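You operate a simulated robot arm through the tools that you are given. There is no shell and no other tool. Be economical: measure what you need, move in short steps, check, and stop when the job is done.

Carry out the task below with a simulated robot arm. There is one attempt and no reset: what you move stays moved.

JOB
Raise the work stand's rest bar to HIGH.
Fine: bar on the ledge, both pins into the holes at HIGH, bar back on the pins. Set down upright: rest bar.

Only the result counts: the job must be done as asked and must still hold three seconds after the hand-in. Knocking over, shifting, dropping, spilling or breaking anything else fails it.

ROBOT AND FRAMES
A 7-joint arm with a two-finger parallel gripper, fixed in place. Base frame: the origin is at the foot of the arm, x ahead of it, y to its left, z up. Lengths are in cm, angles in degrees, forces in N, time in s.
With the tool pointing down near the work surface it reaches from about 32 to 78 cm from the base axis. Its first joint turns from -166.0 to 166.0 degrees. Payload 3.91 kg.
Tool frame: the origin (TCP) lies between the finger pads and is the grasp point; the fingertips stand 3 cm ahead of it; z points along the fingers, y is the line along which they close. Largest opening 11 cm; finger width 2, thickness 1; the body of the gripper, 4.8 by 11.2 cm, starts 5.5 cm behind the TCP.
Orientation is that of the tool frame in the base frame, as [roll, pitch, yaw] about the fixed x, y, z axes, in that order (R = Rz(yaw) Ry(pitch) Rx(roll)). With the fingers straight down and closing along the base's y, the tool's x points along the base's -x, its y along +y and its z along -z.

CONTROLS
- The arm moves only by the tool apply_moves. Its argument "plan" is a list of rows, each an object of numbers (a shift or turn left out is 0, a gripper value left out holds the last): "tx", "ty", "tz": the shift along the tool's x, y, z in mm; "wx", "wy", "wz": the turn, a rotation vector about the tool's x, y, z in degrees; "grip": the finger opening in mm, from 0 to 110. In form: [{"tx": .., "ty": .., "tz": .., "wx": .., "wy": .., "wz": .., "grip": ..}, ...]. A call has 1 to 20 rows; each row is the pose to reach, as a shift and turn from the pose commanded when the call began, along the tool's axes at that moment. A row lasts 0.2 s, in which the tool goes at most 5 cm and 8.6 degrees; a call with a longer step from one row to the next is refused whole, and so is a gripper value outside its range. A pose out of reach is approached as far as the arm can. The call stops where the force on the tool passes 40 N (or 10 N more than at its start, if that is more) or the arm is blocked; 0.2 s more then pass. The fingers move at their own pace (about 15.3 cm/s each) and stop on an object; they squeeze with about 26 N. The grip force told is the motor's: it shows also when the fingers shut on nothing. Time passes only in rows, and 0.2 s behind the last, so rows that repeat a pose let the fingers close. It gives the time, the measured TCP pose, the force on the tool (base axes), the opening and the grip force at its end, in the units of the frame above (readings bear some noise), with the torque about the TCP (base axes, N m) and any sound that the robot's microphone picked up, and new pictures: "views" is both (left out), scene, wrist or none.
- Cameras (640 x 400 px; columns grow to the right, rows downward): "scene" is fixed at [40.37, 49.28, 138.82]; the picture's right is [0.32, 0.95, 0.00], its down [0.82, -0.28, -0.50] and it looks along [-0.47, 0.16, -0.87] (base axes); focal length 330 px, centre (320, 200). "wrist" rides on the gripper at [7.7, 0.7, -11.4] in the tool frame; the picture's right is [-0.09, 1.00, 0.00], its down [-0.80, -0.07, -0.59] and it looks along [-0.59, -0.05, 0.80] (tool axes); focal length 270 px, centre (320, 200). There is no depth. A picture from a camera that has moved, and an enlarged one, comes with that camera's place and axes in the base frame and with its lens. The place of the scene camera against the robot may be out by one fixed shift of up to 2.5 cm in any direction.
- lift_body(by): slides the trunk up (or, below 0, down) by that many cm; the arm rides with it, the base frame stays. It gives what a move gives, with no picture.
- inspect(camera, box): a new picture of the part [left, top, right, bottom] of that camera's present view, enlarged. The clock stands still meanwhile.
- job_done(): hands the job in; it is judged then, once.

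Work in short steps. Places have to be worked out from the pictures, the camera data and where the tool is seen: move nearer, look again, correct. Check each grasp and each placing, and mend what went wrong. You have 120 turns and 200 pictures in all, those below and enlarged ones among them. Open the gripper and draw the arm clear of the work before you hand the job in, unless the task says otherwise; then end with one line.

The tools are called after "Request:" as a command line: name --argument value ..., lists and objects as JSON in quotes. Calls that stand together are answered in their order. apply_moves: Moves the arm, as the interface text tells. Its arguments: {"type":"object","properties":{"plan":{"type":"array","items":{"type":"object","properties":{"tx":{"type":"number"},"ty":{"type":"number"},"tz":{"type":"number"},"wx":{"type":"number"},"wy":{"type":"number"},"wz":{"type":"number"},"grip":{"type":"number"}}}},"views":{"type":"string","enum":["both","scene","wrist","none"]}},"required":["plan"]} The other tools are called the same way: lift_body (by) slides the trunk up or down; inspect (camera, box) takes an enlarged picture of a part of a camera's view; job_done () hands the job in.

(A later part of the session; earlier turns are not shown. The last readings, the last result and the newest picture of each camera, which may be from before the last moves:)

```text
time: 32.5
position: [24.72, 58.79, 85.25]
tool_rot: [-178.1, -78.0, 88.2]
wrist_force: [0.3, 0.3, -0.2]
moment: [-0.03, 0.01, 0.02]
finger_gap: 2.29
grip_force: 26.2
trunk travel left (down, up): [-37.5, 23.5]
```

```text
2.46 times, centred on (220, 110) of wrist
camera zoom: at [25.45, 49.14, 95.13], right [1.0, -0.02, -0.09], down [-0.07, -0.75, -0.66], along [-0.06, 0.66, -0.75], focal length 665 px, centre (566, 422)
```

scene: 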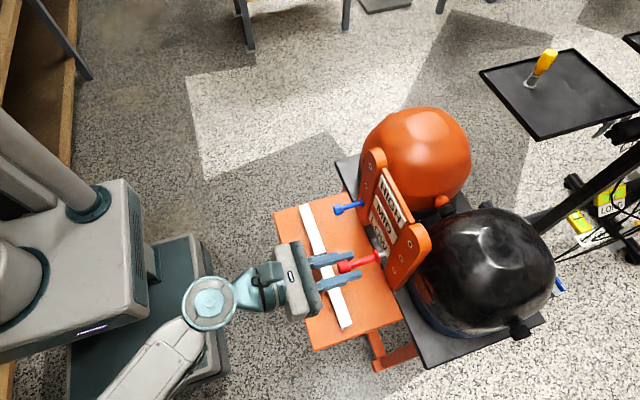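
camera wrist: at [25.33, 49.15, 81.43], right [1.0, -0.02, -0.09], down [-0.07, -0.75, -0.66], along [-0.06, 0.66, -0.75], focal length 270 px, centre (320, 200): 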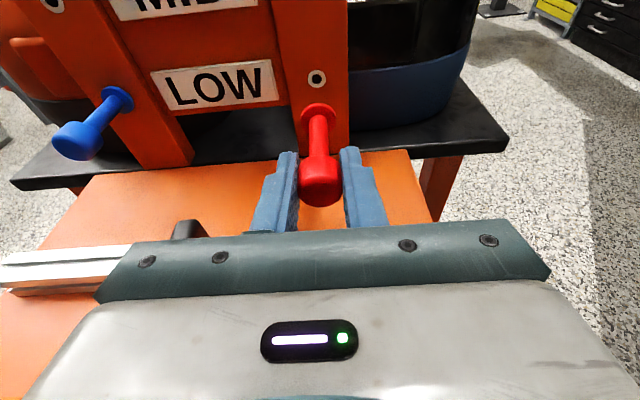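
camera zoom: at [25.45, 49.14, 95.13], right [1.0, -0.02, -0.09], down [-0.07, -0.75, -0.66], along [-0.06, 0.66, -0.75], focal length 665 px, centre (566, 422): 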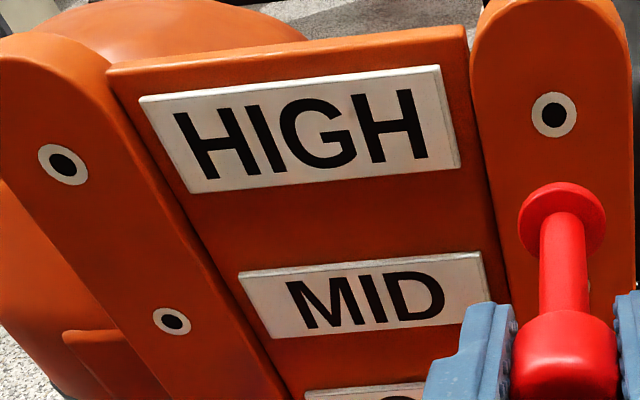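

Left-right spacing at HIGH matches LOW, so the panel is vertical. The HIGH hole is about 0.26 cm higher and 0.15 cm left of the matching pose. I'll correct that, advance 2 cm and check.

Request:
apply_moves --plan '[{"ty": -1.5, "tx": 2.5, "tz": -0.5}, {"ty": -1.5, "tx": 4.6, "tz": 9.3}, {"ty": -1.5, "tx": 6.7, "tz": 19}, {"ty": -1.5, "tx": 6.7, "tz": 19}]' --views "scene"

Request:
inspect --camera "wrist" --box '[240, 30, 400, 150]'

Request:
inspect --camera "scene" --box '[330, 220, 430, 300]'

```text
time: 33.5
position: [24.45, 60.68, 85.7]
tool_rot: [-177.8, -78.0, 88.0]
wrist_force: [-0.4, -0.1, -0.1]
moment: [-0.04, 0.03, -0.04]
finger_gap: 2.25
grip_force: 26.0
trunk travel left (down, up): [-37.5, 23.5]
```

scene: 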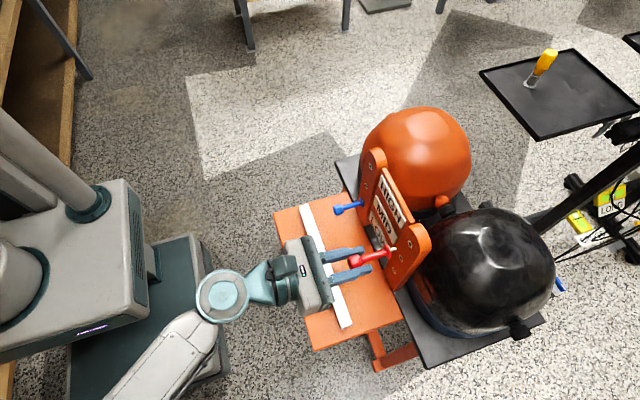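

```text
3.33 times, centred on (320, 90) of wrist
camera zoom: at [25.27, 51.06, 95.45], right [1.0, -0.02, -0.09], down [-0.07, -0.75, -0.66], along [-0.06, 0.66, -0.75], focal length 901 px, centre (320, 567)
```

zoom: 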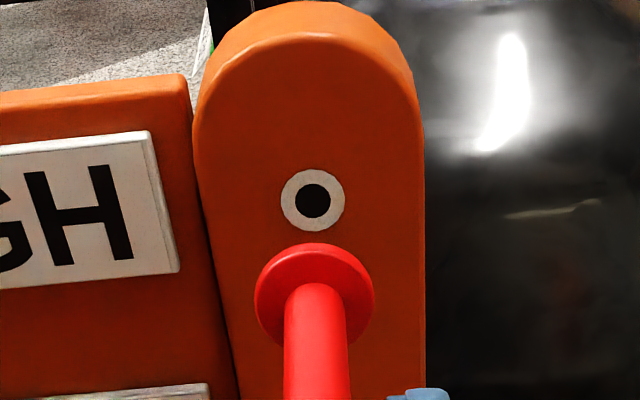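

```text
5.00 times, centred on (380, 260) of scene
camera zoom: at [40.37, 49.28, 138.82], right [0.32, 0.95, 0.0], down [0.82, -0.28, -0.5], along [-0.47, 0.16, -0.87], focal length 1652 px, centre (20, -100)
```

zoom: 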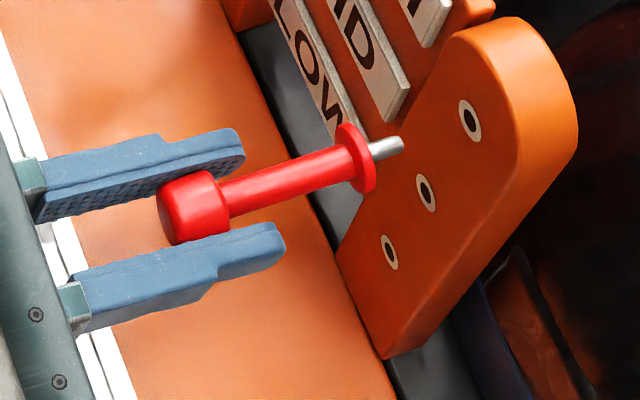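

The scene view confirms a vertical panel and shows the peg is about 1.7 cm long. The pin axis lines up with the hole in x, so I'll advance another 2.2 cm and check the force.

Request:
apply_moves --plan '[{"tx": 2.1, "tz": 9.8}, {"tx": 3.5, "tz": 16.6}, {"tx": 4.6, "tz": 21.5}, {"tx": 4.6, "tz": 21.5}]' --views "none"

Request:
inspect --camera "scene" --box '[340, 210, 440, 290]'

Request:
inspect --camera "wrist" --box '[240, 30, 400, 150]'

```text
time: 34.5
position: [24.47, 62.87, 85.6]
tool_rot: [-178.1, -78.0, 88.2]
wrist_force: [-0.5, -0.3, -0.3]
moment: [-0.02, -0.01, 0.0]
finger_gap: 2.28
grip_force: 25.8
trunk travel left (down, up): [-37.5, 23.5]
```

```text
5.00 times, centred on (390, 250) of scene
camera zoom: at [40.37, 49.28, 138.82], right [0.32, 0.95, 0.0], down [0.82, -0.28, -0.5], along [-0.47, 0.16, -0.87], focal length 1652 px, centre (-30, -50)
```

zoom: 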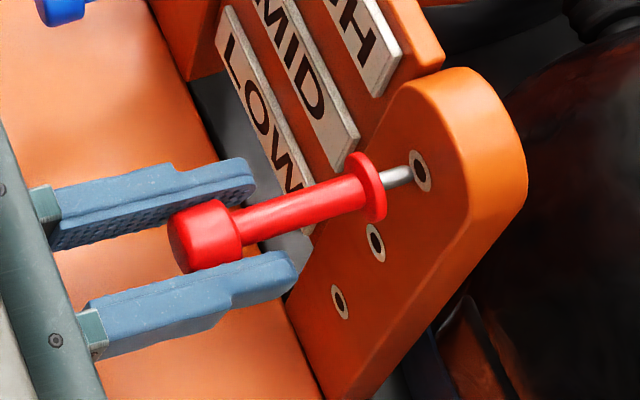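

```text
3.33 times, centred on (320, 90) of wrist
camera zoom: at [25.26, 53.25, 95.51], right [1.0, -0.02, -0.09], down [-0.07, -0.75, -0.66], along [-0.06, 0.66, -0.75], focal length 901 px, centre (320, 567)
```

zoom: 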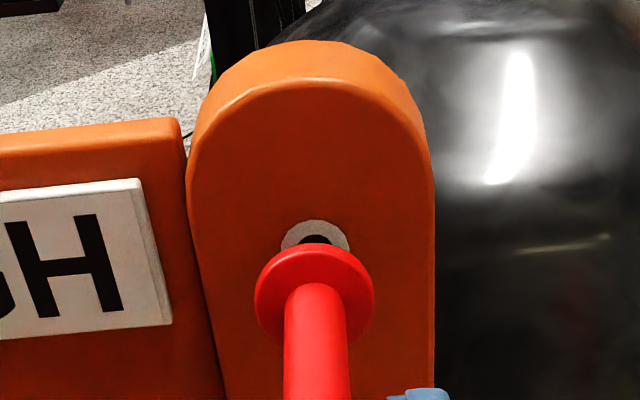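

The peg tip is pointing right at the hole centre. I'll advance slowly another 1 cm.

Request:
apply_moves --plan '[{"tx": 0.6, "tz": 3}, {"tx": 1.3, "tz": 6}, {"tx": 2.1, "tz": 9.8}]' --views "none"

Request:
inspect --camera "scene" --box '[340, 210, 440, 290]'

```text
time: 35.2
position: [24.44, 64.0, 85.54]
tool_rot: [-177.9, -78.0, 88.0]
wrist_force: [0.3, 0.1, 0.1]
moment: [0.0, -0.02, 0.0]
finger_gap: 2.27
grip_force: 25.5
trunk travel left (down, up): [-37.5, 23.5]
```

```text
5.00 times, centred on (390, 250) of scene
camera zoom: at [40.37, 49.28, 138.82], right [0.32, 0.95, 0.0], down [0.82, -0.28, -0.5], along [-0.47, 0.16, -0.87], focal length 1652 px, centre (-30, -50)
```

zoom: 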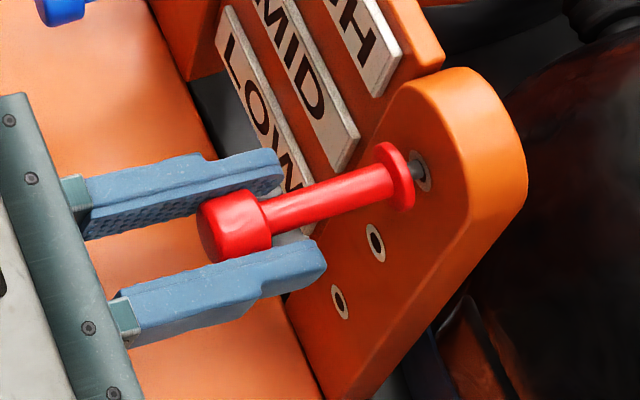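

It's entering the hole with no force. I'll push the remaining ~0.8 cm to seat the flange.

Request:
apply_moves --plan '[{"tx": 0.8, "tz": 4}, {"tx": 1.5, "tz": 7}, {"tx": 1.9, "tz": 9}]' --views "none"

Request:
inspect --camera "scene" --box '[340, 210, 440, 290]'

```text
time: 36.0
position: [24.46, 64.64, 85.52]
tool_rot: [-177.9, -78.0, 88.1]
wrist_force: [1.1, -13.8, -1.3]
moment: [-0.14, -0.02, -0.09]
finger_gap: 2.23
grip_force: 26.2
trunk travel left (down, up): [-37.5, 23.5]
```

```text
5.00 times, centred on (390, 250) of scene
camera zoom: at [40.37, 49.28, 138.82], right [0.32, 0.95, 0.0], down [0.82, -0.28, -0.5], along [-0.47, 0.16, -0.87], focal length 1652 px, centre (-30, -50)
```

zoom: 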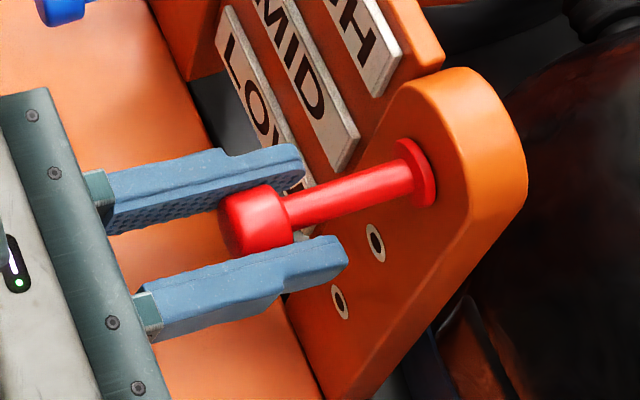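

The flange is seated against the post: 14 N reaction, and TCP y matches the LOW seating. The LOW-to-HIGH offset came out at 14.0 cm. I'll release and back out.

Request:
apply_moves --plan '[{"tz": -1}, {"tz": -1, "grip": 30}, {"tz": -1, "grip": 40}, {"tx": -4, "tz": -20}, {"tx": -8, "tz": -40}, {"tx": -13, "tz": -62}]' --views "both"

```text
time: 37.5
position: [24.61, 58.47, 85.69]
tool_rot: [-178.2, -78.1, 88.1]
wrist_force: [0.7, 0.9, 0.0]
moment: [0.0, 0.02, 0.01]
finger_gap: 4.0
grip_force: 0.0
trunk travel left (down, up): [-37.5, 23.5]
camera wrist: at [25.35, 48.8, 95.58], right [1.0, -0.02, -0.09], down [-0.07, -0.75, -0.66], along [-0.06, 0.66, -0.75], focal length 270 px, centre (320, 200)
```

scene: 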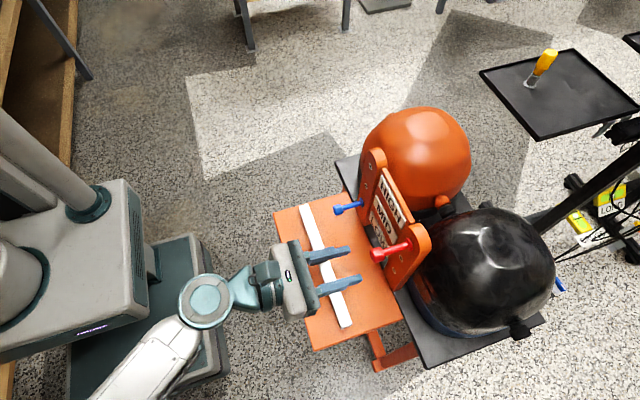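
wrist: 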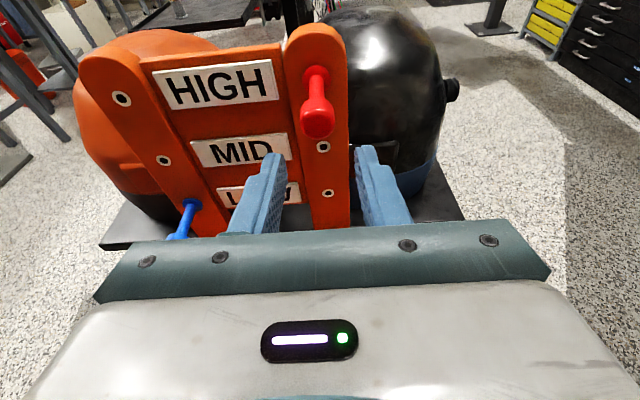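

Red is done. I'll move across to the blue pin's standoff at about (7.5, 58.3, 73.5).

Request:
apply_moves --plan '[{"ty": -45}, {"ty": -90}, {"ty": -135}, {"ty": -171}, {"ty": -171, "tx": -40, "tz": 8.5, "grip": 50}, {"ty": -171, "tx": -80, "tz": 17}, {"ty": -171, "tx": -119, "tz": 25}, {"ty": -171, "tx": -119, "tz": 25}]' --views "wrist"

Request:
inspect --camera "wrist" --box '[200, 40, 440, 230]'

```text
time: 39.2
position: [7.47, 58.4, 73.51]
tool_rot: [-177.9, -78.0, 88.0]
wrist_force: [0.5, 0.0, -0.5]
moment: [0.03, -0.02, -0.01]
finger_gap: 5.0
grip_force: 0.1
trunk travel left (down, up): [-37.5, 23.5]
camera wrist: at [8.23, 48.78, 83.4], right [1.0, -0.02, -0.09], down [-0.07, -0.75, -0.66], along [-0.06, 0.66, -0.75], focal length 270 px, centre (320, 200)
```

wrist: 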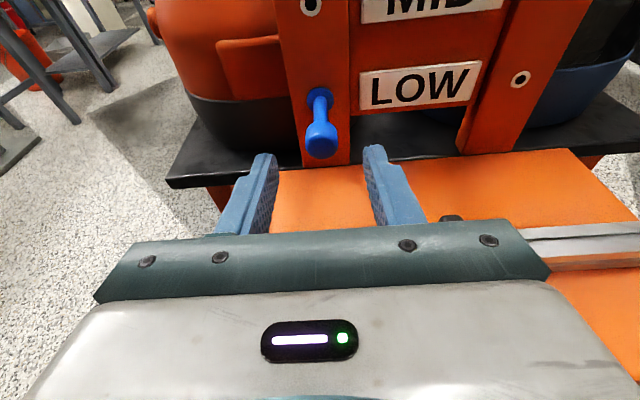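

```text
2.11 times, centred on (320, 135) of wrist
camera zoom: at [8.23, 48.78, 83.4], right [1.0, -0.02, -0.09], down [-0.07, -0.75, -0.66], along [-0.06, 0.66, -0.75], focal length 569 px, centre (320, 337)
```

zoom: 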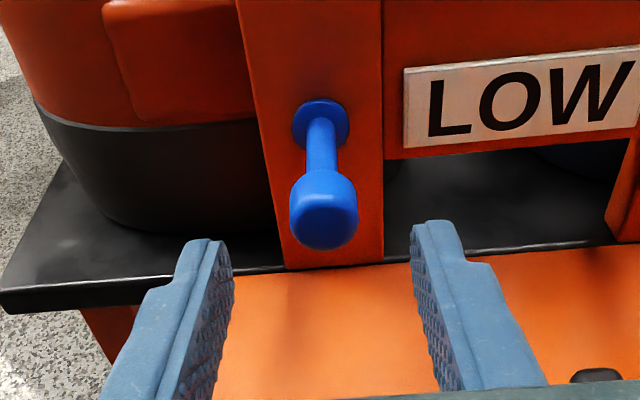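

Compared with the red pin's picture, blue is centred at TCP x about 7.47. I'll advance to its head with no lateral shift.

Request:
apply_moves --plan '[{"tx": -14, "tz": 10}, {"tx": -11, "tz": 33}, {"tx": -8, "tz": 52}, {"tx": -6.4, "tz": 66}, {"tx": -6.4, "tz": 66, "grip": 30}, {"tx": -6.4, "tz": 66, "grip": 30}]' --views "none"

Request:
inspect --camera "wrist" --box '[200, 40, 440, 230]'

```text
time: 40.6
position: [7.29, 64.76, 71.59]
tool_rot: [-178.0, -77.9, 88.2]
wrist_force: [-0.2, -0.5, -0.7]
moment: [-0.01, 0.01, -0.01]
finger_gap: 3.01
grip_force: 0.1
trunk travel left (down, up): [-37.5, 23.5]
```

```text
2.11 times, centred on (320, 135) of wrist
camera zoom: at [8.08, 55.19, 81.4], right [1.0, -0.02, -0.09], down [-0.07, -0.75, -0.66], along [-0.06, 0.66, -0.75], focal length 569 px, centre (320, 337)
```

zoom: 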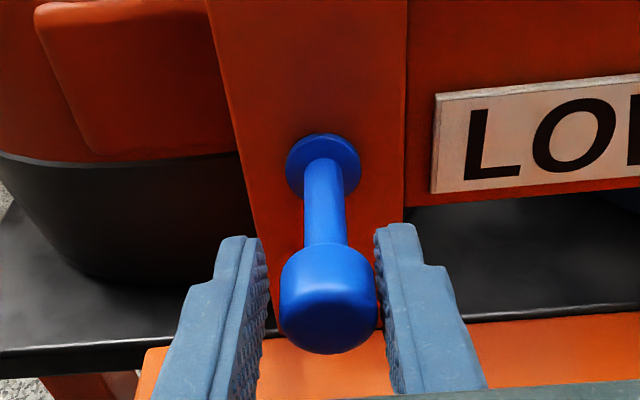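

The head sits 2 mm right of centre, so I'll shift and close.

Request:
apply_moves --plan '[{"ty": 2}, {"ty": 2, "grip": 24}, {"ty": 2, "grip": 15}, {"ty": 2, "grip": 15}, {"ty": 2, "grip": 15}]' --views "none"

Request:
inspect --camera "wrist" --box '[200, 40, 440, 230]'

```text
time: 41.9
position: [7.52, 64.73, 71.5]
tool_rot: [-178.0, -78.0, 88.1]
wrist_force: [1.0, 0.3, 0.1]
moment: [0.0, -0.01, -0.13]
finger_gap: 2.29
grip_force: 26.5
trunk travel left (down, up): [-37.5, 23.5]
```

```text
2.11 times, centred on (320, 135) of wrist
camera zoom: at [8.28, 55.17, 81.4], right [1.0, -0.02, -0.09], down [-0.08, -0.75, -0.66], along [-0.06, 0.66, -0.75], focal length 569 px, centre (320, 337)
```

zoom: 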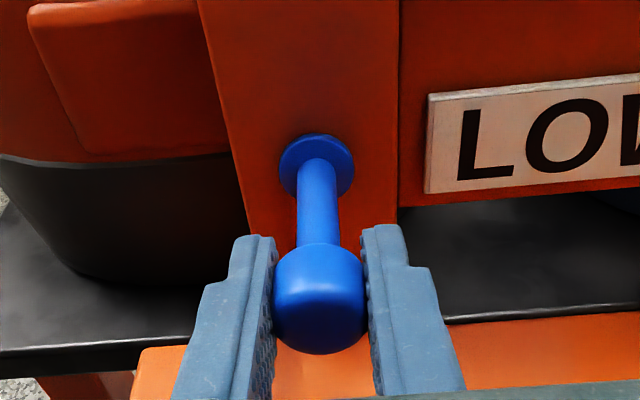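

Blue is gripped the same way as red was. I'll pull it out 6 cm, then repeat the red pin's upward offset and check against the HIGH hole.

Request:
apply_moves --plan '[{"tx": -2, "tz": -9.8}, {"tx": -6.2, "tz": -29.3}, {"tx": -12.5, "tz": -58.7}, {"tx": 27, "tz": -67}, {"tx": 67, "tz": -75.5}, {"tx": 107, "tz": -84}, {"tx": 125, "tz": -88, "ty": -1.5}, {"tx": 125, "tz": -88, "ty": -1.5}]' --views "scene"

Request:
inspect --camera "wrist" --box '[200, 20, 440, 210]'

```text
time: 43.6
position: [7.4, 58.74, 85.81]
tool_rot: [-178.0, -78.0, 88.1]
wrist_force: [1.4, -1.0, -0.5]
moment: [-0.03, -0.04, -0.03]
finger_gap: 2.26
grip_force: 26.2
trunk travel left (down, up): [-37.5, 23.5]
```

scene: 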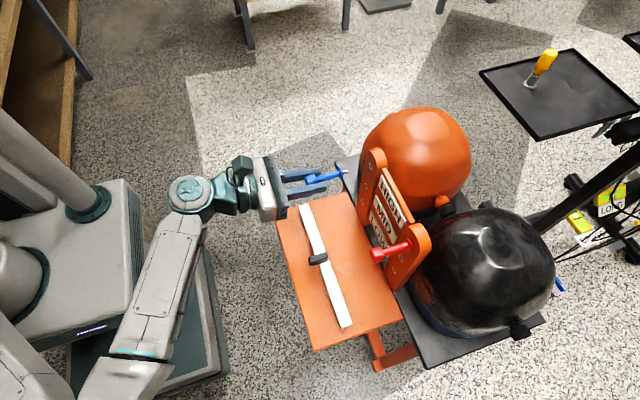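

```text
2.11 times, centred on (320, 115) of wrist
camera zoom: at [8.13, 49.17, 95.77], right [1.0, -0.02, -0.09], down [-0.07, -0.75, -0.66], along [-0.06, 0.66, -0.75], focal length 569 px, centre (320, 379)
```

zoom: 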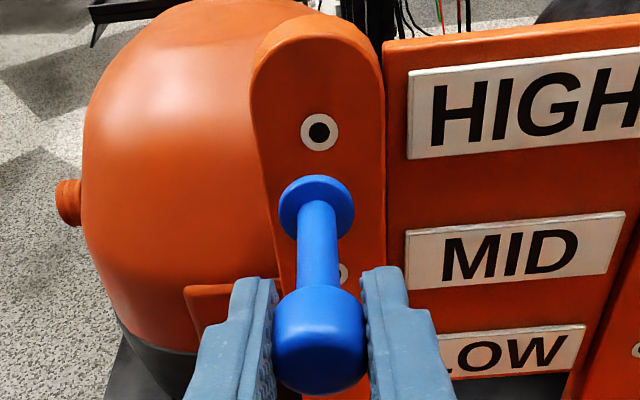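

Compared with the aligned red view (hole at (313.5, 124) in this zoom), the hole is at (319, 132). I need about +2 mm in x and -3 mm in z. I'll correct and recheck.

Request:
apply_moves --plan '[{"ty": 2.1, "tx": -3, "tz": 0.6}, {"ty": 2.1, "tx": -3, "tz": 0.6}]' --views "none"

Request:
inspect --camera "wrist" --box '[200, 20, 440, 210]'

```text
time: 44.2
position: [7.64, 58.88, 85.5]
tool_rot: [-177.9, -78.0, 88.1]
wrist_force: [-0.2, 0.4, -0.5]
moment: [-0.01, 0.01, 0.01]
finger_gap: 2.28
grip_force: 25.6
trunk travel left (down, up): [-37.5, 23.5]
```

```text
2.11 times, centred on (320, 115) of wrist
camera zoom: at [8.39, 49.16, 95.36], right [1.0, -0.02, -0.09], down [-0.07, -0.75, -0.66], along [-0.06, 0.66, -0.75], focal length 569 px, centre (320, 379)
```

zoom: 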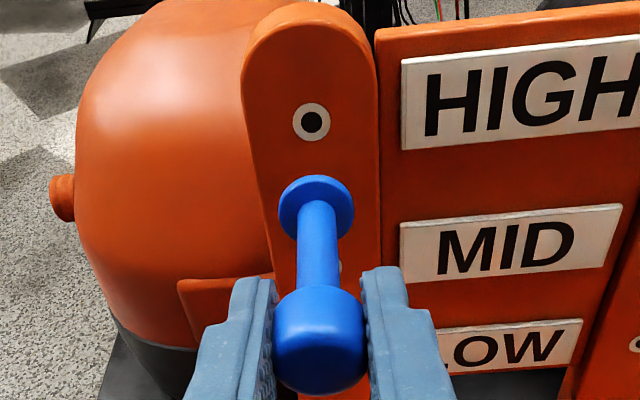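

Alignment is now within 1 mm. I'll advance about 4 cm to the hole mouth and inspect from the scene camera.

Request:
apply_moves --plan '[{"ty": -0.8, "tx": 2.5, "tz": 13}, {"ty": -0.8, "tx": 5, "tz": 26}, {"ty": -0.8, "tx": 8.1, "tz": 38}, {"ty": -0.8, "tx": 8.1, "tz": 38}]' --views "none"

Request:
inspect --camera "scene" --box '[310, 130, 410, 210]'

Request:
inspect --camera "wrist" --box '[240, 30, 400, 150]'

```text
time: 45.2
position: [7.47, 62.83, 85.37]
tool_rot: [-177.9, -78.0, 88.1]
wrist_force: [0.3, -0.1, -1.2]
moment: [-0.03, 0.01, 0.01]
finger_gap: 2.23
grip_force: 25.7
trunk travel left (down, up): [-37.5, 23.5]
```

```text
5.00 times, centred on (360, 170) of scene
camera zoom: at [40.37, 49.28, 138.82], right [0.32, 0.95, 0.0], down [0.82, -0.28, -0.5], along [-0.47, 0.16, -0.87], focal length 1652 px, centre (120, 350)
```

zoom: 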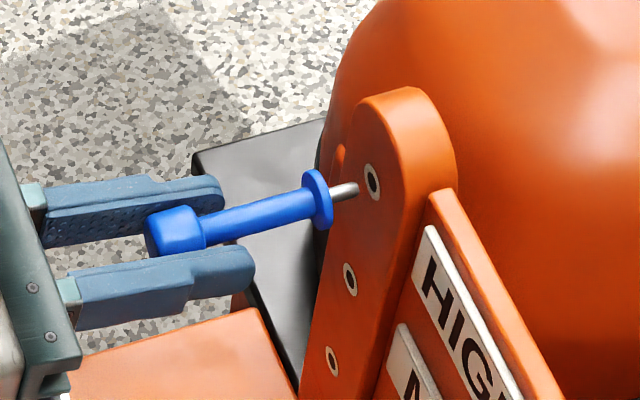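

```text
3.33 times, centred on (320, 90) of wrist
camera zoom: at [8.28, 53.11, 95.24], right [1.0, -0.02, -0.09], down [-0.07, -0.75, -0.66], along [-0.06, 0.66, -0.75], focal length 901 px, centre (320, 567)
```

zoom: 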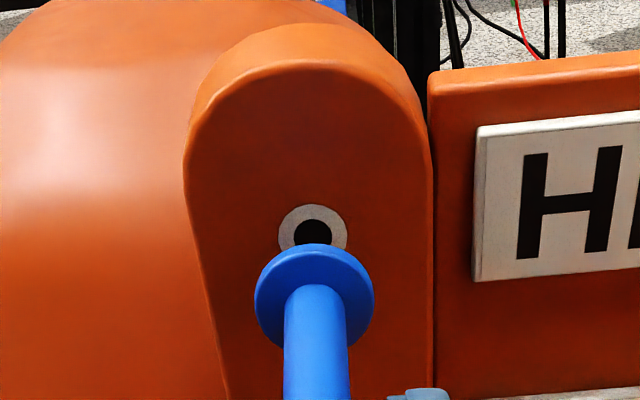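

Against the matching red view the hole looks about 3 mm higher here, and the z reading (85.37 against 85.6) agrees. I'll raise 2.8 mm and recheck.

Request:
apply_moves --plan '[{"ty": -0.5, "tx": 2.7, "tz": -0.6}, {"ty": -0.5, "tx": 2.7, "tz": -0.6}]' --views "none"

Request:
inspect --camera "wrist" --box '[240, 30, 400, 150]'

Request:
inspect --camera "scene" --box '[335, 150, 395, 190]'

```text
time: 45.9
position: [7.56, 62.68, 85.56]
tool_rot: [-178.1, -78.0, 88.2]
wrist_force: [0.9, 0.0, 0.1]
moment: [-0.02, 0.01, -0.01]
finger_gap: 2.27
grip_force: 26.1
trunk travel left (down, up): [-37.5, 23.5]
```

```text
3.33 times, centred on (320, 90) of wrist
camera zoom: at [8.29, 53.03, 95.48], right [1.0, -0.02, -0.09], down [-0.07, -0.75, -0.66], along [-0.06, 0.66, -0.75], focal length 901 px, centre (320, 567)
```

zoom: 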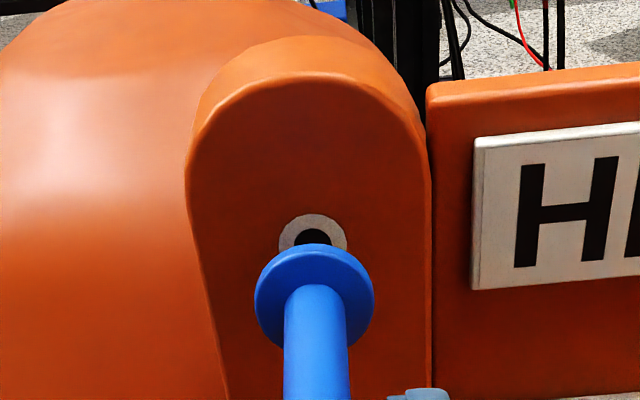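

```text
10.00 times, centred on (365, 170) of scene
camera zoom: at [40.37, 49.28, 138.82], right [0.32, 0.95, 0.0], down [0.82, -0.28, -0.5], along [-0.47, 0.16, -0.87], focal length 3304 px, centre (-130, 500)
```

zoom: 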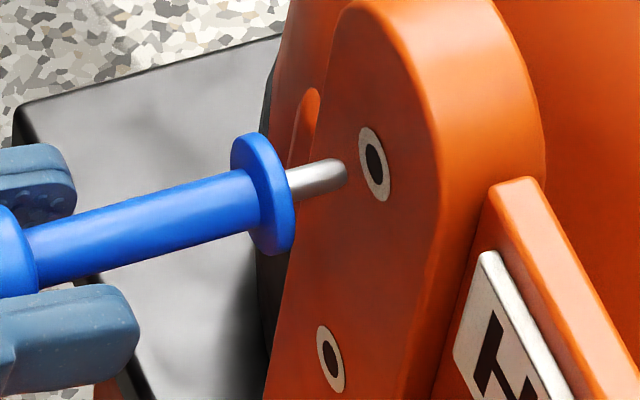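

It's now well aligned, and the hole is noticeably larger than the peg. I'll insert slowly.

Request:
apply_moves --plan '[{"tx": 1, "tz": 4}, {"tx": 2, "tz": 8}, {"tx": 3, "tz": 12}]' --views "none"

Request:
inspect --camera "scene" --box '[335, 150, 395, 190]'

```text
time: 46.6
position: [7.51, 63.92, 85.72]
tool_rot: [-177.8, -77.9, 88.1]
wrist_force: [0.3, -0.1, -0.2]
moment: [0.0, 0.05, -0.02]
finger_gap: 2.28
grip_force: 26.4
trunk travel left (down, up): [-37.5, 23.5]
```

```text
10.00 times, centred on (365, 170) of scene
camera zoom: at [40.37, 49.28, 138.82], right [0.32, 0.95, 0.0], down [0.82, -0.28, -0.5], along [-0.47, 0.16, -0.87], focal length 3304 px, centre (-130, 500)
```

zoom: 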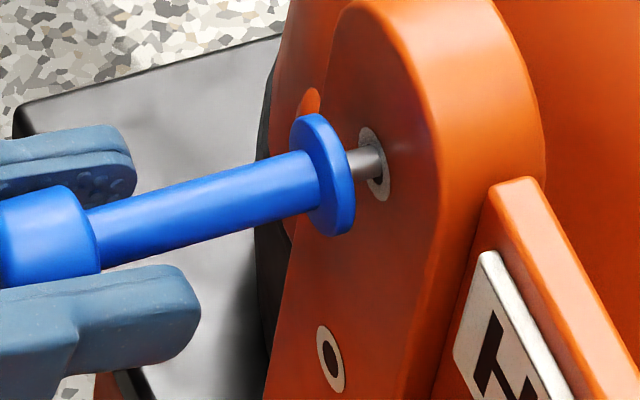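

It's in the hole without force, so I'll seat it.

Request:
apply_moves --plan '[{"tx": 0.8, "tz": 4}, {"tx": 1.6, "tz": 8}, {"tx": 2, "tz": 10}]' --views "none"

Request:
inspect --camera "scene" --box '[335, 150, 395, 190]'

```text
time: 47.5
position: [7.59, 64.76, 85.52]
tool_rot: [-177.9, -77.9, 88.1]
wrist_force: [-0.6, -14.3, -6.6]
moment: [-0.35, 0.01, -0.14]
finger_gap: 2.26
grip_force: 25.7
trunk travel left (down, up): [-37.5, 23.5]
```

```text
10.00 times, centred on (365, 170) of scene
camera zoom: at [40.37, 49.28, 138.82], right [0.32, 0.95, 0.0], down [0.82, -0.28, -0.5], along [-0.47, 0.16, -0.87], focal length 3304 px, centre (-130, 500)
```

zoom: 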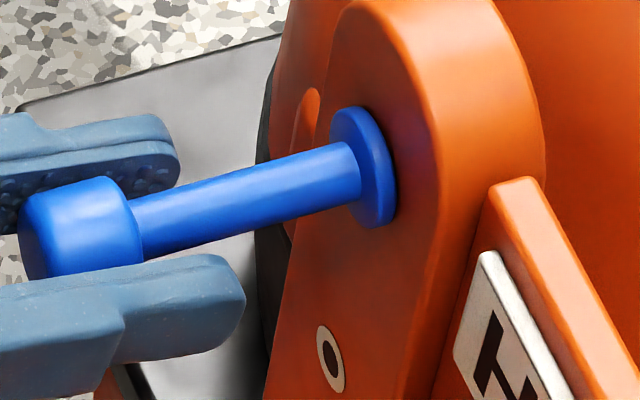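

It's seated flush, so I'll release and back out.

Request:
apply_moves --plan '[{"tz": -1.2}, {"tz": -1.2, "grip": 30}, {"tz": -1.2, "grip": 40}, {"tx": -4, "tz": -20}, {"tx": -8, "tz": -40}, {"tx": -13, "tz": -62}, {"tx": -18, "tz": -90}]' --views "both"

Request:
inspect --camera "scene" --box '[320, 130, 440, 280]'

```text
time: 49.0
position: [7.39, 55.71, 85.85]
tool_rot: [-178.2, -78.0, 88.1]
wrist_force: [-0.7, 0.6, 0.2]
moment: [-0.01, -0.01, 0.01]
finger_gap: 4.0
grip_force: 0.0
trunk travel left (down, up): [-37.5, 23.5]
camera wrist: at [8.2, 45.97, 95.75], right [1.0, -0.02, -0.09], down [-0.07, -0.75, -0.66], along [-0.06, 0.66, -0.75], focal length 270 px, centre (320, 200)
```

scene: 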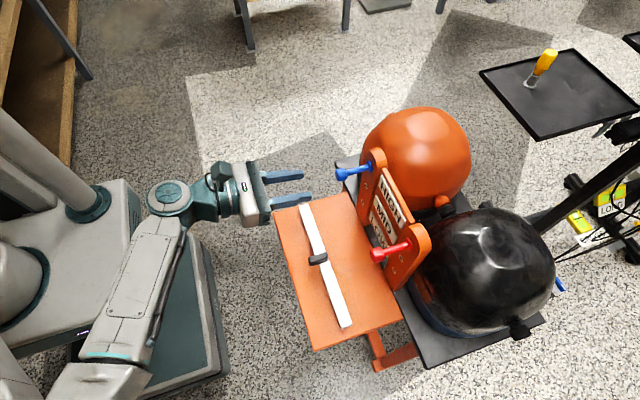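
wrist: 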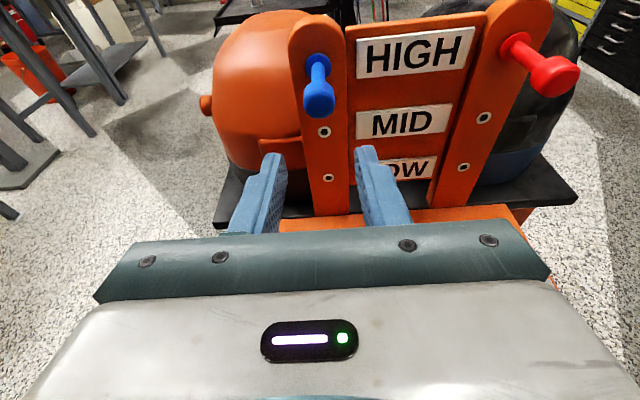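

```text
2.67 times, centred on (380, 205) of scene
camera zoom: at [40.37, 49.28, 138.82], right [0.32, 0.95, 0.0], down [0.82, -0.28, -0.5], along [-0.47, 0.16, -0.87], focal length 881 px, centre (160, 187)
```

zoom: 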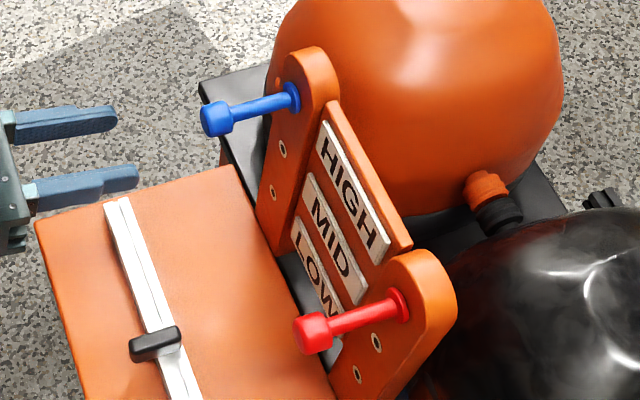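

Both pins are at HIGH and nothing else has moved. I'll go back to the pre-grasp pose in front of the bar handle.

Request:
apply_moves --plan '[{"tx": -7, "tz": -35, "ty": 20}, {"tx": -15, "tz": -70, "ty": 45}, {"tx": -15, "tz": -70, "ty": 83.5}, {"tx": -60, "tz": -61, "ty": 83.5}, {"tx": -105, "tz": -51, "ty": 83.5}, {"tx": -145, "tz": -43, "ty": 83.5}, {"tx": -174, "tz": -36.5, "ty": 83.5}, {"tx": -174, "tz": -36.5, "ty": 83.5}]' --views "none"

Request:
inspect --camera "wrist" --box '[180, 60, 460, 235]'

```text
time: 50.9
position: [15.9, 48.44, 69.58]
tool_rot: [-178.3, -78.1, 88.4]
wrist_force: [-0.8, 0.0, -0.1]
moment: [0.01, 0.0, 0.0]
finger_gap: 3.96
grip_force: 0.0
trunk travel left (down, up): [-37.5, 23.5]
```

```text
2.29 times, centred on (320, 148) of wrist
camera zoom: at [16.56, 38.78, 79.31], right [1.0, -0.02, -0.09], down [-0.07, -0.75, -0.66], along [-0.06, 0.66, -0.75], focal length 618 px, centre (320, 320)
```

zoom: 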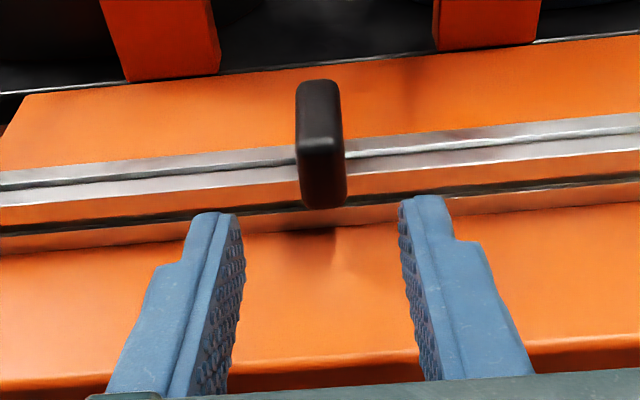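

Centred. I'll advance along the tool axis to the earlier grasp pose, checking before closing.

Request:
apply_moves --plan '[{"ty": -1, "tx": 1.5, "tz": 25}, {"ty": -1, "tx": 1.5, "tz": 50}, {"ty": -1, "tx": 1.5, "tz": 72}, {"ty": -1, "tx": 1.5, "tz": 72, "grip": 30}, {"ty": -1, "tx": 1.5, "tz": 72}]' --views "none"

Request:
inspect --camera "wrist" --box '[200, 60, 440, 230]'

```text
time: 52.0
position: [15.75, 55.35, 68.06]
tool_rot: [-178.1, -78.0, 88.1]
wrist_force: [-0.2, -0.5, -0.1]
moment: [0.0, -0.02, 0.0]
finger_gap: 3.01
grip_force: 0.0
trunk travel left (down, up): [-37.5, 23.5]
```

```text
2.35 times, centred on (320, 145) of wrist
camera zoom: at [16.46, 45.87, 77.87], right [1.0, -0.02, -0.09], down [-0.07, -0.75, -0.66], along [-0.06, 0.66, -0.75], focal length 636 px, centre (320, 329)
```

zoom: 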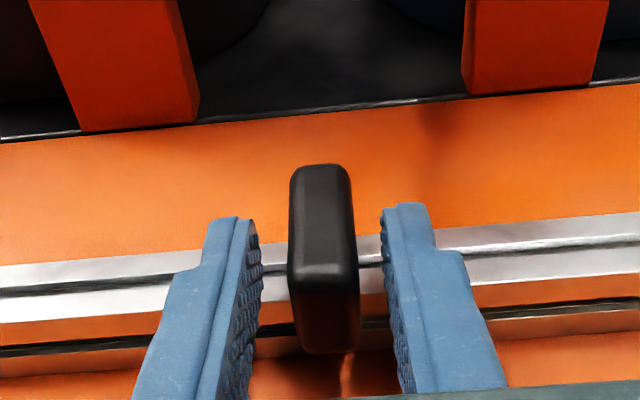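

It matches the earlier grasp view within about 2 mm. I'll go 2 mm forward and close.

Request:
apply_moves --plan '[{"tz": 2}, {"tz": 2, "grip": 20}, {"tz": 2, "grip": 10}, {"tz": 2, "grip": 5}, {"tz": 2, "grip": 5}]' --views "none"

Request:
inspect --camera "wrist" --box '[200, 60, 440, 230]'

```text
time: 53.2
position: [15.75, 55.76, 67.94]
tool_rot: [-178.1, -78.1, 88.2]
wrist_force: [0.8, 0.3, -0.1]
moment: [0.04, -0.35, 0.04]
finger_gap: 1.59
grip_force: 25.9
trunk travel left (down, up): [-37.5, 23.5]
```

```text
2.35 times, centred on (320, 145) of wrist
camera zoom: at [16.46, 46.04, 77.86], right [1.0, -0.02, -0.09], down [-0.07, -0.75, -0.66], along [-0.06, 0.66, -0.75], focal length 636 px, centre (320, 329)
```

zoom: 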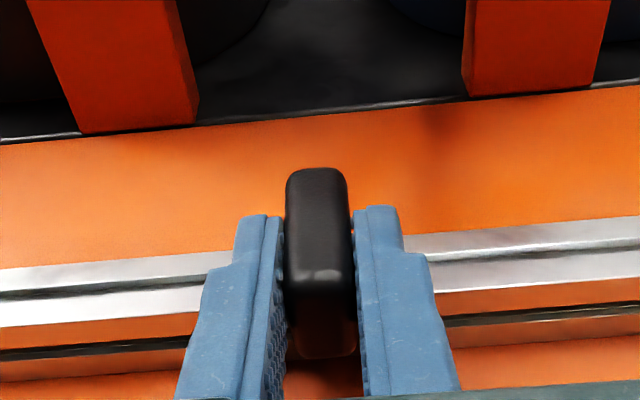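

Grip is the same as before. I'll raise the bar straight up at y about 55.7 to TCP z about 94, above the HIGH pins.

Request:
apply_moves --plan '[{"tx": 10, "tz": -2}, {"tx": 49, "tz": -10.4}, {"tx": 98, "tz": -20.8}, {"tx": 146, "tz": -31}, {"tx": 195, "tz": -41.5}, {"tx": 235, "tz": -50}, {"tx": 254, "tz": -54}, {"tx": 254, "tz": -54}]' --views "both"

```text
refused: row 5 steps farther than a row can; nothing moved
```

Request:
apply_moves --plan '[{"tx": 10, "tz": -2}, {"tx": 45, "tz": -9.5}, {"tx": 90, "tz": -19}, {"tx": 135, "tz": -28.7}, {"tx": 180, "tz": -38.3}, {"tx": 220, "tz": -46.8}, {"tx": 254, "tz": -54}, {"tx": 254, "tz": -54}]' --views "both"

```text
time: 55.0
position: [15.76, 55.87, 94.06]
tool_rot: [-177.8, -77.9, 88.1]
wrist_force: [0.1, 0.1, -2.8]
moment: [-0.07, 0.02, 0.0]
finger_gap: 1.58
grip_force: 25.5
trunk travel left (down, up): [-37.5, 23.5]
camera wrist: at [16.48, 46.29, 103.79], right [1.0, -0.02, -0.09], down [-0.08, -0.75, -0.66], along [-0.06, 0.66, -0.75], focal length 270 px, centre (320, 200)
```

scene: 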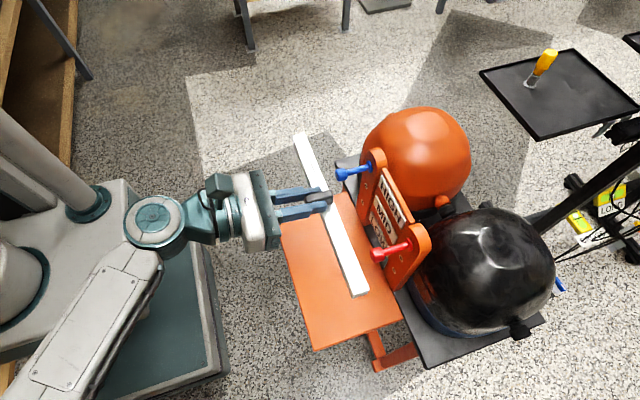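
wrist: 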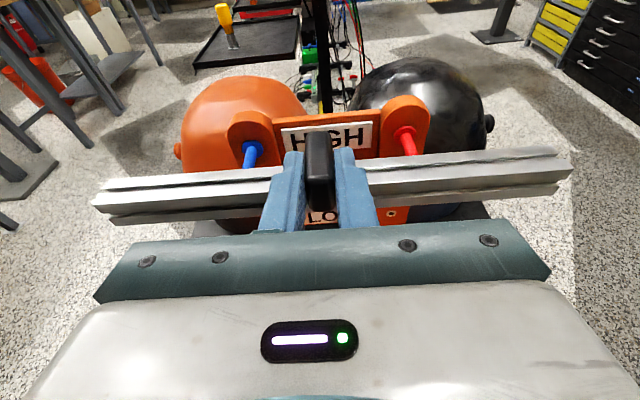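

I'll move forward 9.7 cm above the pins, staying at the same height.

Request:
apply_moves --plan '[{"ty": 1, "tx": 7, "tz": 32}, {"ty": 2, "tx": 13.5, "tz": 64}, {"ty": 2.5, "tx": 20, "tz": 95}, {"ty": 2.5, "tx": 20, "tz": 95}]' --views "both"

Request:
inspect --camera "scene" --box '[320, 130, 440, 290]'

```text
time: 56.0
position: [16.1, 65.67, 94.06]
tool_rot: [-178.1, -77.9, 88.2]
wrist_force: [-0.6, 0.7, -2.8]
moment: [-0.05, -0.02, 0.02]
finger_gap: 1.59
grip_force: 25.7
trunk travel left (down, up): [-37.5, 23.5]
camera wrist: at [16.84, 56.05, 103.99], right [1.0, -0.02, -0.09], down [-0.07, -0.75, -0.66], along [-0.06, 0.66, -0.75], focal length 270 px, centre (320, 200)
```

scene: 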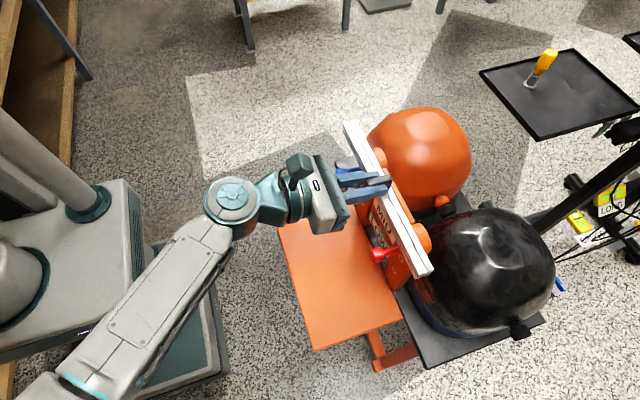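
wrist: 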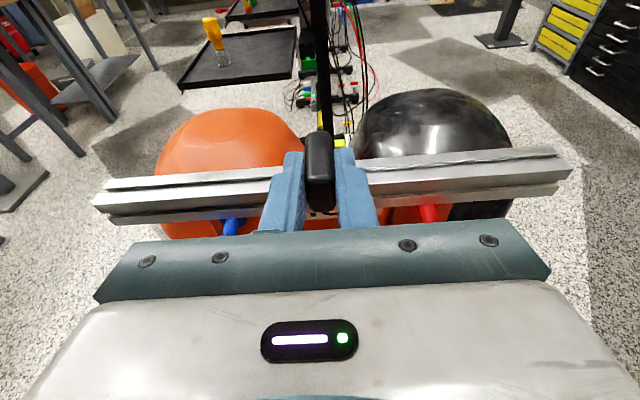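

```text
2.50 times, centred on (380, 210) of scene
camera zoom: at [40.37, 49.28, 138.82], right [0.32, 0.95, 0.0], down [0.82, -0.28, -0.5], along [-0.47, 0.16, -0.87], focal length 826 px, centre (170, 175)
```

zoom: 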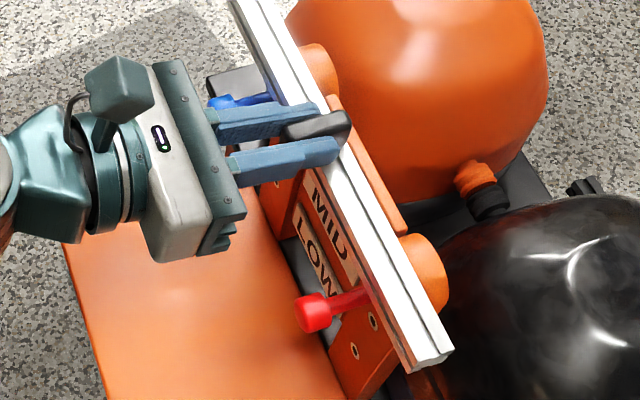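

The bar is above both shafts, behind the heads and in front of the panel. I'll lower 2.4 cm, then creep to contact, expected at TCP z about 90.75.

Request:
apply_moves --plan '[{"tx": -10, "tz": 2.1}, {"tx": -18, "tz": 3.8}, {"tx": -23.5, "tz": 5}, {"tx": -23.5, "tz": 5}]' --views "none"

Request:
inspect --camera "scene" --box '[320, 130, 440, 290]'

Request:
apply_moves --plan '[{"tx": -2, "tz": 0.4}, {"tx": -4, "tz": 0.8}, {"tx": -6, "tz": 1.2}, {"tx": -6, "tz": 1.2}]' --views "none"

```text
time: 57.0
position: [16.13, 65.65, 91.59]
tool_rot: [-178.0, -77.9, 88.1]
wrist_force: [-0.5, -0.7, -2.7]
moment: [-0.07, 0.03, -0.03]
finger_gap: 1.62
grip_force: 25.8
trunk travel left (down, up): [-37.5, 23.5]
```

```text
2.50 times, centred on (380, 210) of scene
camera zoom: at [40.37, 49.28, 138.82], right [0.32, 0.95, 0.0], down [0.82, -0.28, -0.5], along [-0.47, 0.16, -0.87], focal length 826 px, centre (170, 175)
```

zoom: 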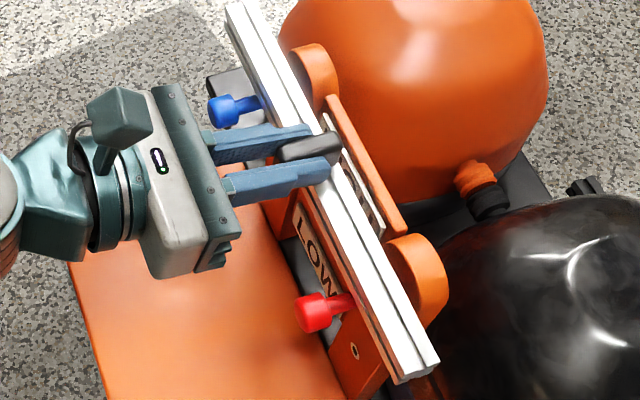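

```text
time: 58.0
position: [16.05, 65.49, 91.11]
tool_rot: [-177.9, -77.9, 88.1]
wrist_force: [0.2, -0.3, -2.5]
moment: [-0.05, 0.05, -0.01]
finger_gap: 1.58
grip_force: 26.2
trunk travel left (down, up): [-37.5, 23.5]
```

No contact yet, so I'll keep creeping down.

Request:
apply_moves --plan '[{"tx": -2, "tz": 0.4}, {"tx": -3.5, "tz": 0.7}, {"tx": -3.5, "tz": 0.7}]' --views "none"

Request:
apply_moves --plan '[{"tx": -1, "tz": 0.2}, {"tx": -2, "tz": 0.4}, {"tx": -2, "tz": 0.4}]' --views "none"

```text
time: 58.9
position: [16.02, 65.47, 90.68]
tool_rot: [-178.1, -78.0, 88.4]
wrist_force: [-0.4, 1.1, 0.1]
moment: [0.03, -0.16, 0.08]
finger_gap: 1.58
grip_force: 25.3
trunk travel left (down, up): [-37.5, 23.5]
```

```text
time: 59.6
position: [16.03, 65.3, 90.5]
tool_rot: [-178.2, -78.1, 88.3]
wrist_force: [1.2, 3.3, 9.0]
moment: [0.51, -0.29, -0.03]
finger_gap: 1.59
grip_force: 25.3
trunk travel left (down, up): [-37.5, 23.5]
```

It's on the pins with a 9 N reaction. I'll ease 1 mm and look before releasing.

Request:
apply_moves --plan '[{"tx": 1.2}, {"tx": 1.2}]' --views "wrist"

Request:
inspect --camera "scene" --box '[320, 130, 440, 290]'

```text
time: 60.2
position: [16.02, 65.58, 90.52]
tool_rot: [-178.0, -78.1, 88.1]
wrist_force: [1.0, -0.5, 7.1]
moment: [0.32, -0.3, 0.0]
finger_gap: 1.58
grip_force: 25.8
trunk travel left (down, up): [-37.5, 23.5]
camera wrist: at [16.77, 55.83, 100.42], right [1.0, -0.02, -0.09], down [-0.07, -0.75, -0.66], along [-0.06, 0.66, -0.75], focal length 270 px, centre (320, 200)
```

wrist: 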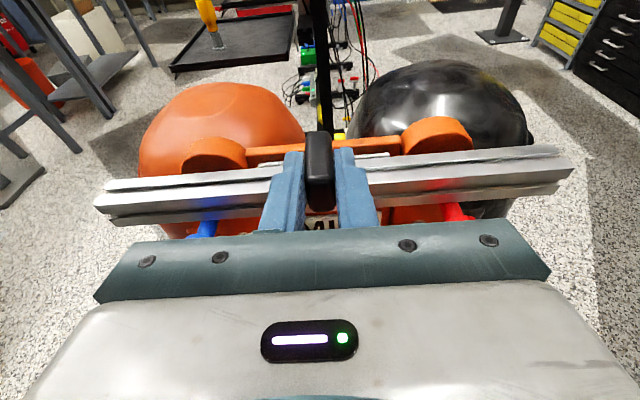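

```text
2.50 times, centred on (380, 210) of scene
camera zoom: at [40.37, 49.28, 138.82], right [0.32, 0.95, 0.0], down [0.82, -0.28, -0.5], along [-0.47, 0.16, -0.87], focal length 826 px, centre (170, 175)
```

zoom: 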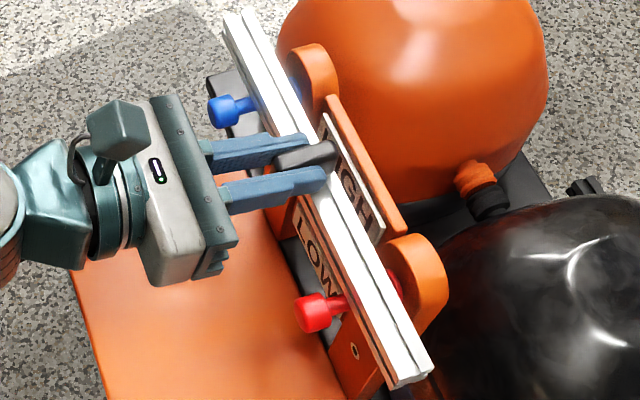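

The bar sits on both shafts, behind the heads. I'll ease 1 mm more, open, and withdraw straight back along the tool axis.

Request:
apply_moves --plan '[{"tx": 1}, {"tx": 1}, {"tx": 1, "grip": 20}, {"tx": 1, "grip": 30}, {"tx": 1, "grip": 40}, {"tx": 1, "grip": 40}]' --views "none"

Request:
inspect --camera "wrist" --box '[200, 60, 440, 230]'

```text
time: 61.6
position: [15.99, 65.59, 90.55]
tool_rot: [-178.0, -78.1, 88.1]
wrist_force: [0.1, 0.7, 0.0]
moment: [0.01, 0.02, 0.0]
finger_gap: 4.0
grip_force: 0.0
trunk travel left (down, up): [-37.5, 23.5]
```

```text
2.35 times, centred on (320, 145) of wrist
camera zoom: at [16.79, 55.91, 100.47], right [1.0, -0.02, -0.09], down [-0.07, -0.75, -0.66], along [-0.06, 0.66, -0.75], focal length 636 px, centre (320, 329)
```

zoom: 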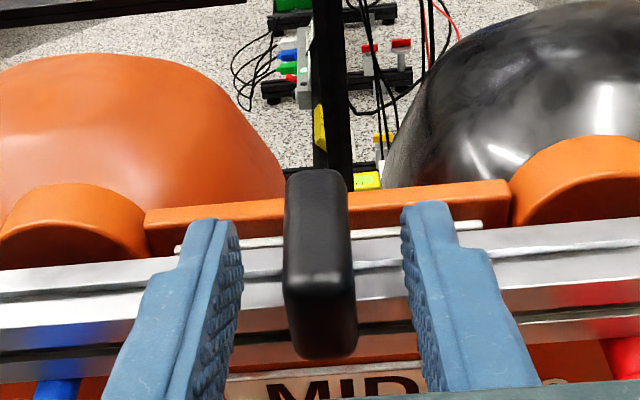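

It's released and the bar is stable. I'll withdraw the arm well back.

Request:
apply_moves --plan '[{"tz": -30}, {"tz": -60}, {"tz": -95}, {"tz": -130}, {"tz": -150}, {"tz": -150}]' --views "both"

Request:
inspect --camera "scene" --box '[320, 130, 440, 290]'

Request:
inspect --camera "wrist" --box '[160, 60, 480, 260]'

```text
time: 63.0
position: [16.17, 50.75, 93.7]
tool_rot: [-178.0, -78.0, 88.2]
wrist_force: [0.0, 0.4, -0.5]
moment: [0.02, 0.03, 0.0]
finger_gap: 4.0
grip_force: 0.0
trunk travel left (down, up): [-37.5, 23.5]
camera wrist: at [16.86, 41.2, 103.62], right [1.0, -0.02, -0.09], down [-0.07, -0.75, -0.66], along [-0.06, 0.66, -0.75], focal length 270 px, centre (320, 200)
```

scene: 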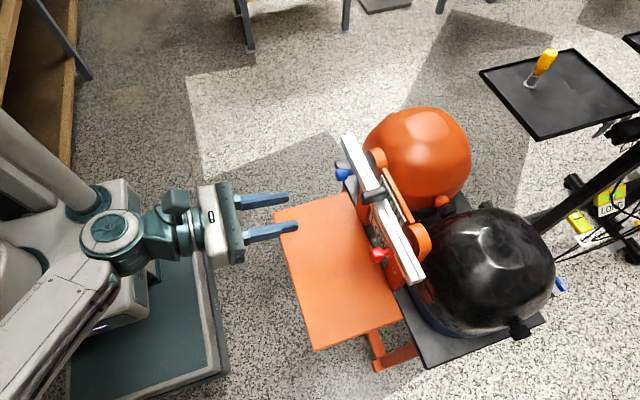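
wrist: 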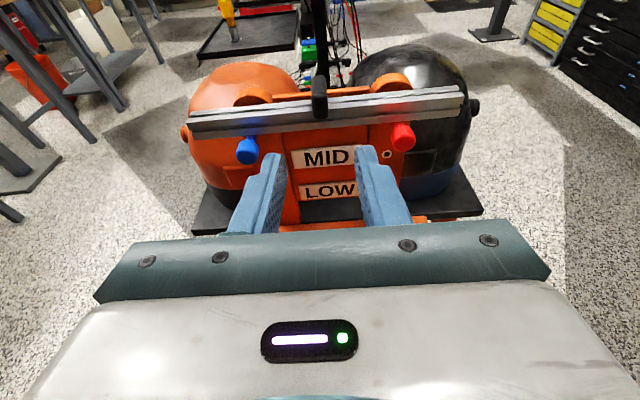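

```text
2.50 times, centred on (380, 210) of scene
camera zoom: at [40.37, 49.28, 138.82], right [0.32, 0.95, 0.0], down [0.82, -0.28, -0.5], along [-0.47, 0.16, -0.87], focal length 826 px, centre (170, 175)
```

zoom: 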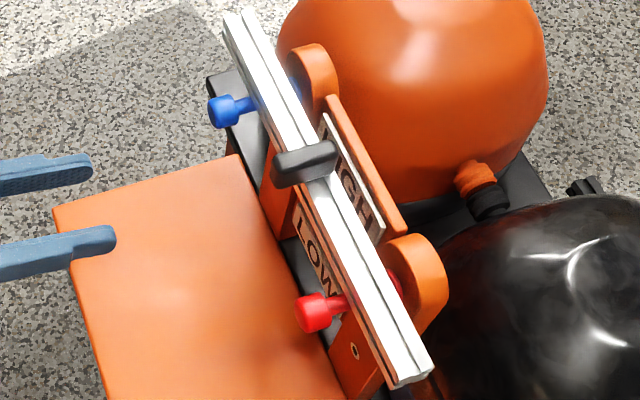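

```text
2.00 times, centred on (320, 160) of wrist
camera zoom: at [16.86, 41.2, 103.62], right [1.0, -0.02, -0.09], down [-0.07, -0.75, -0.66], along [-0.06, 0.66, -0.75], focal length 541 px, centre (320, 280)
```

zoom: 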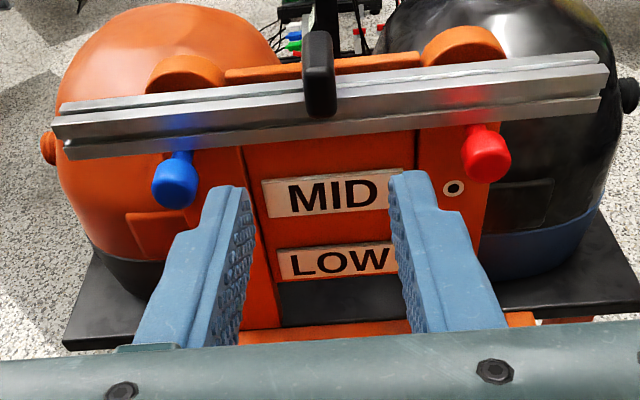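

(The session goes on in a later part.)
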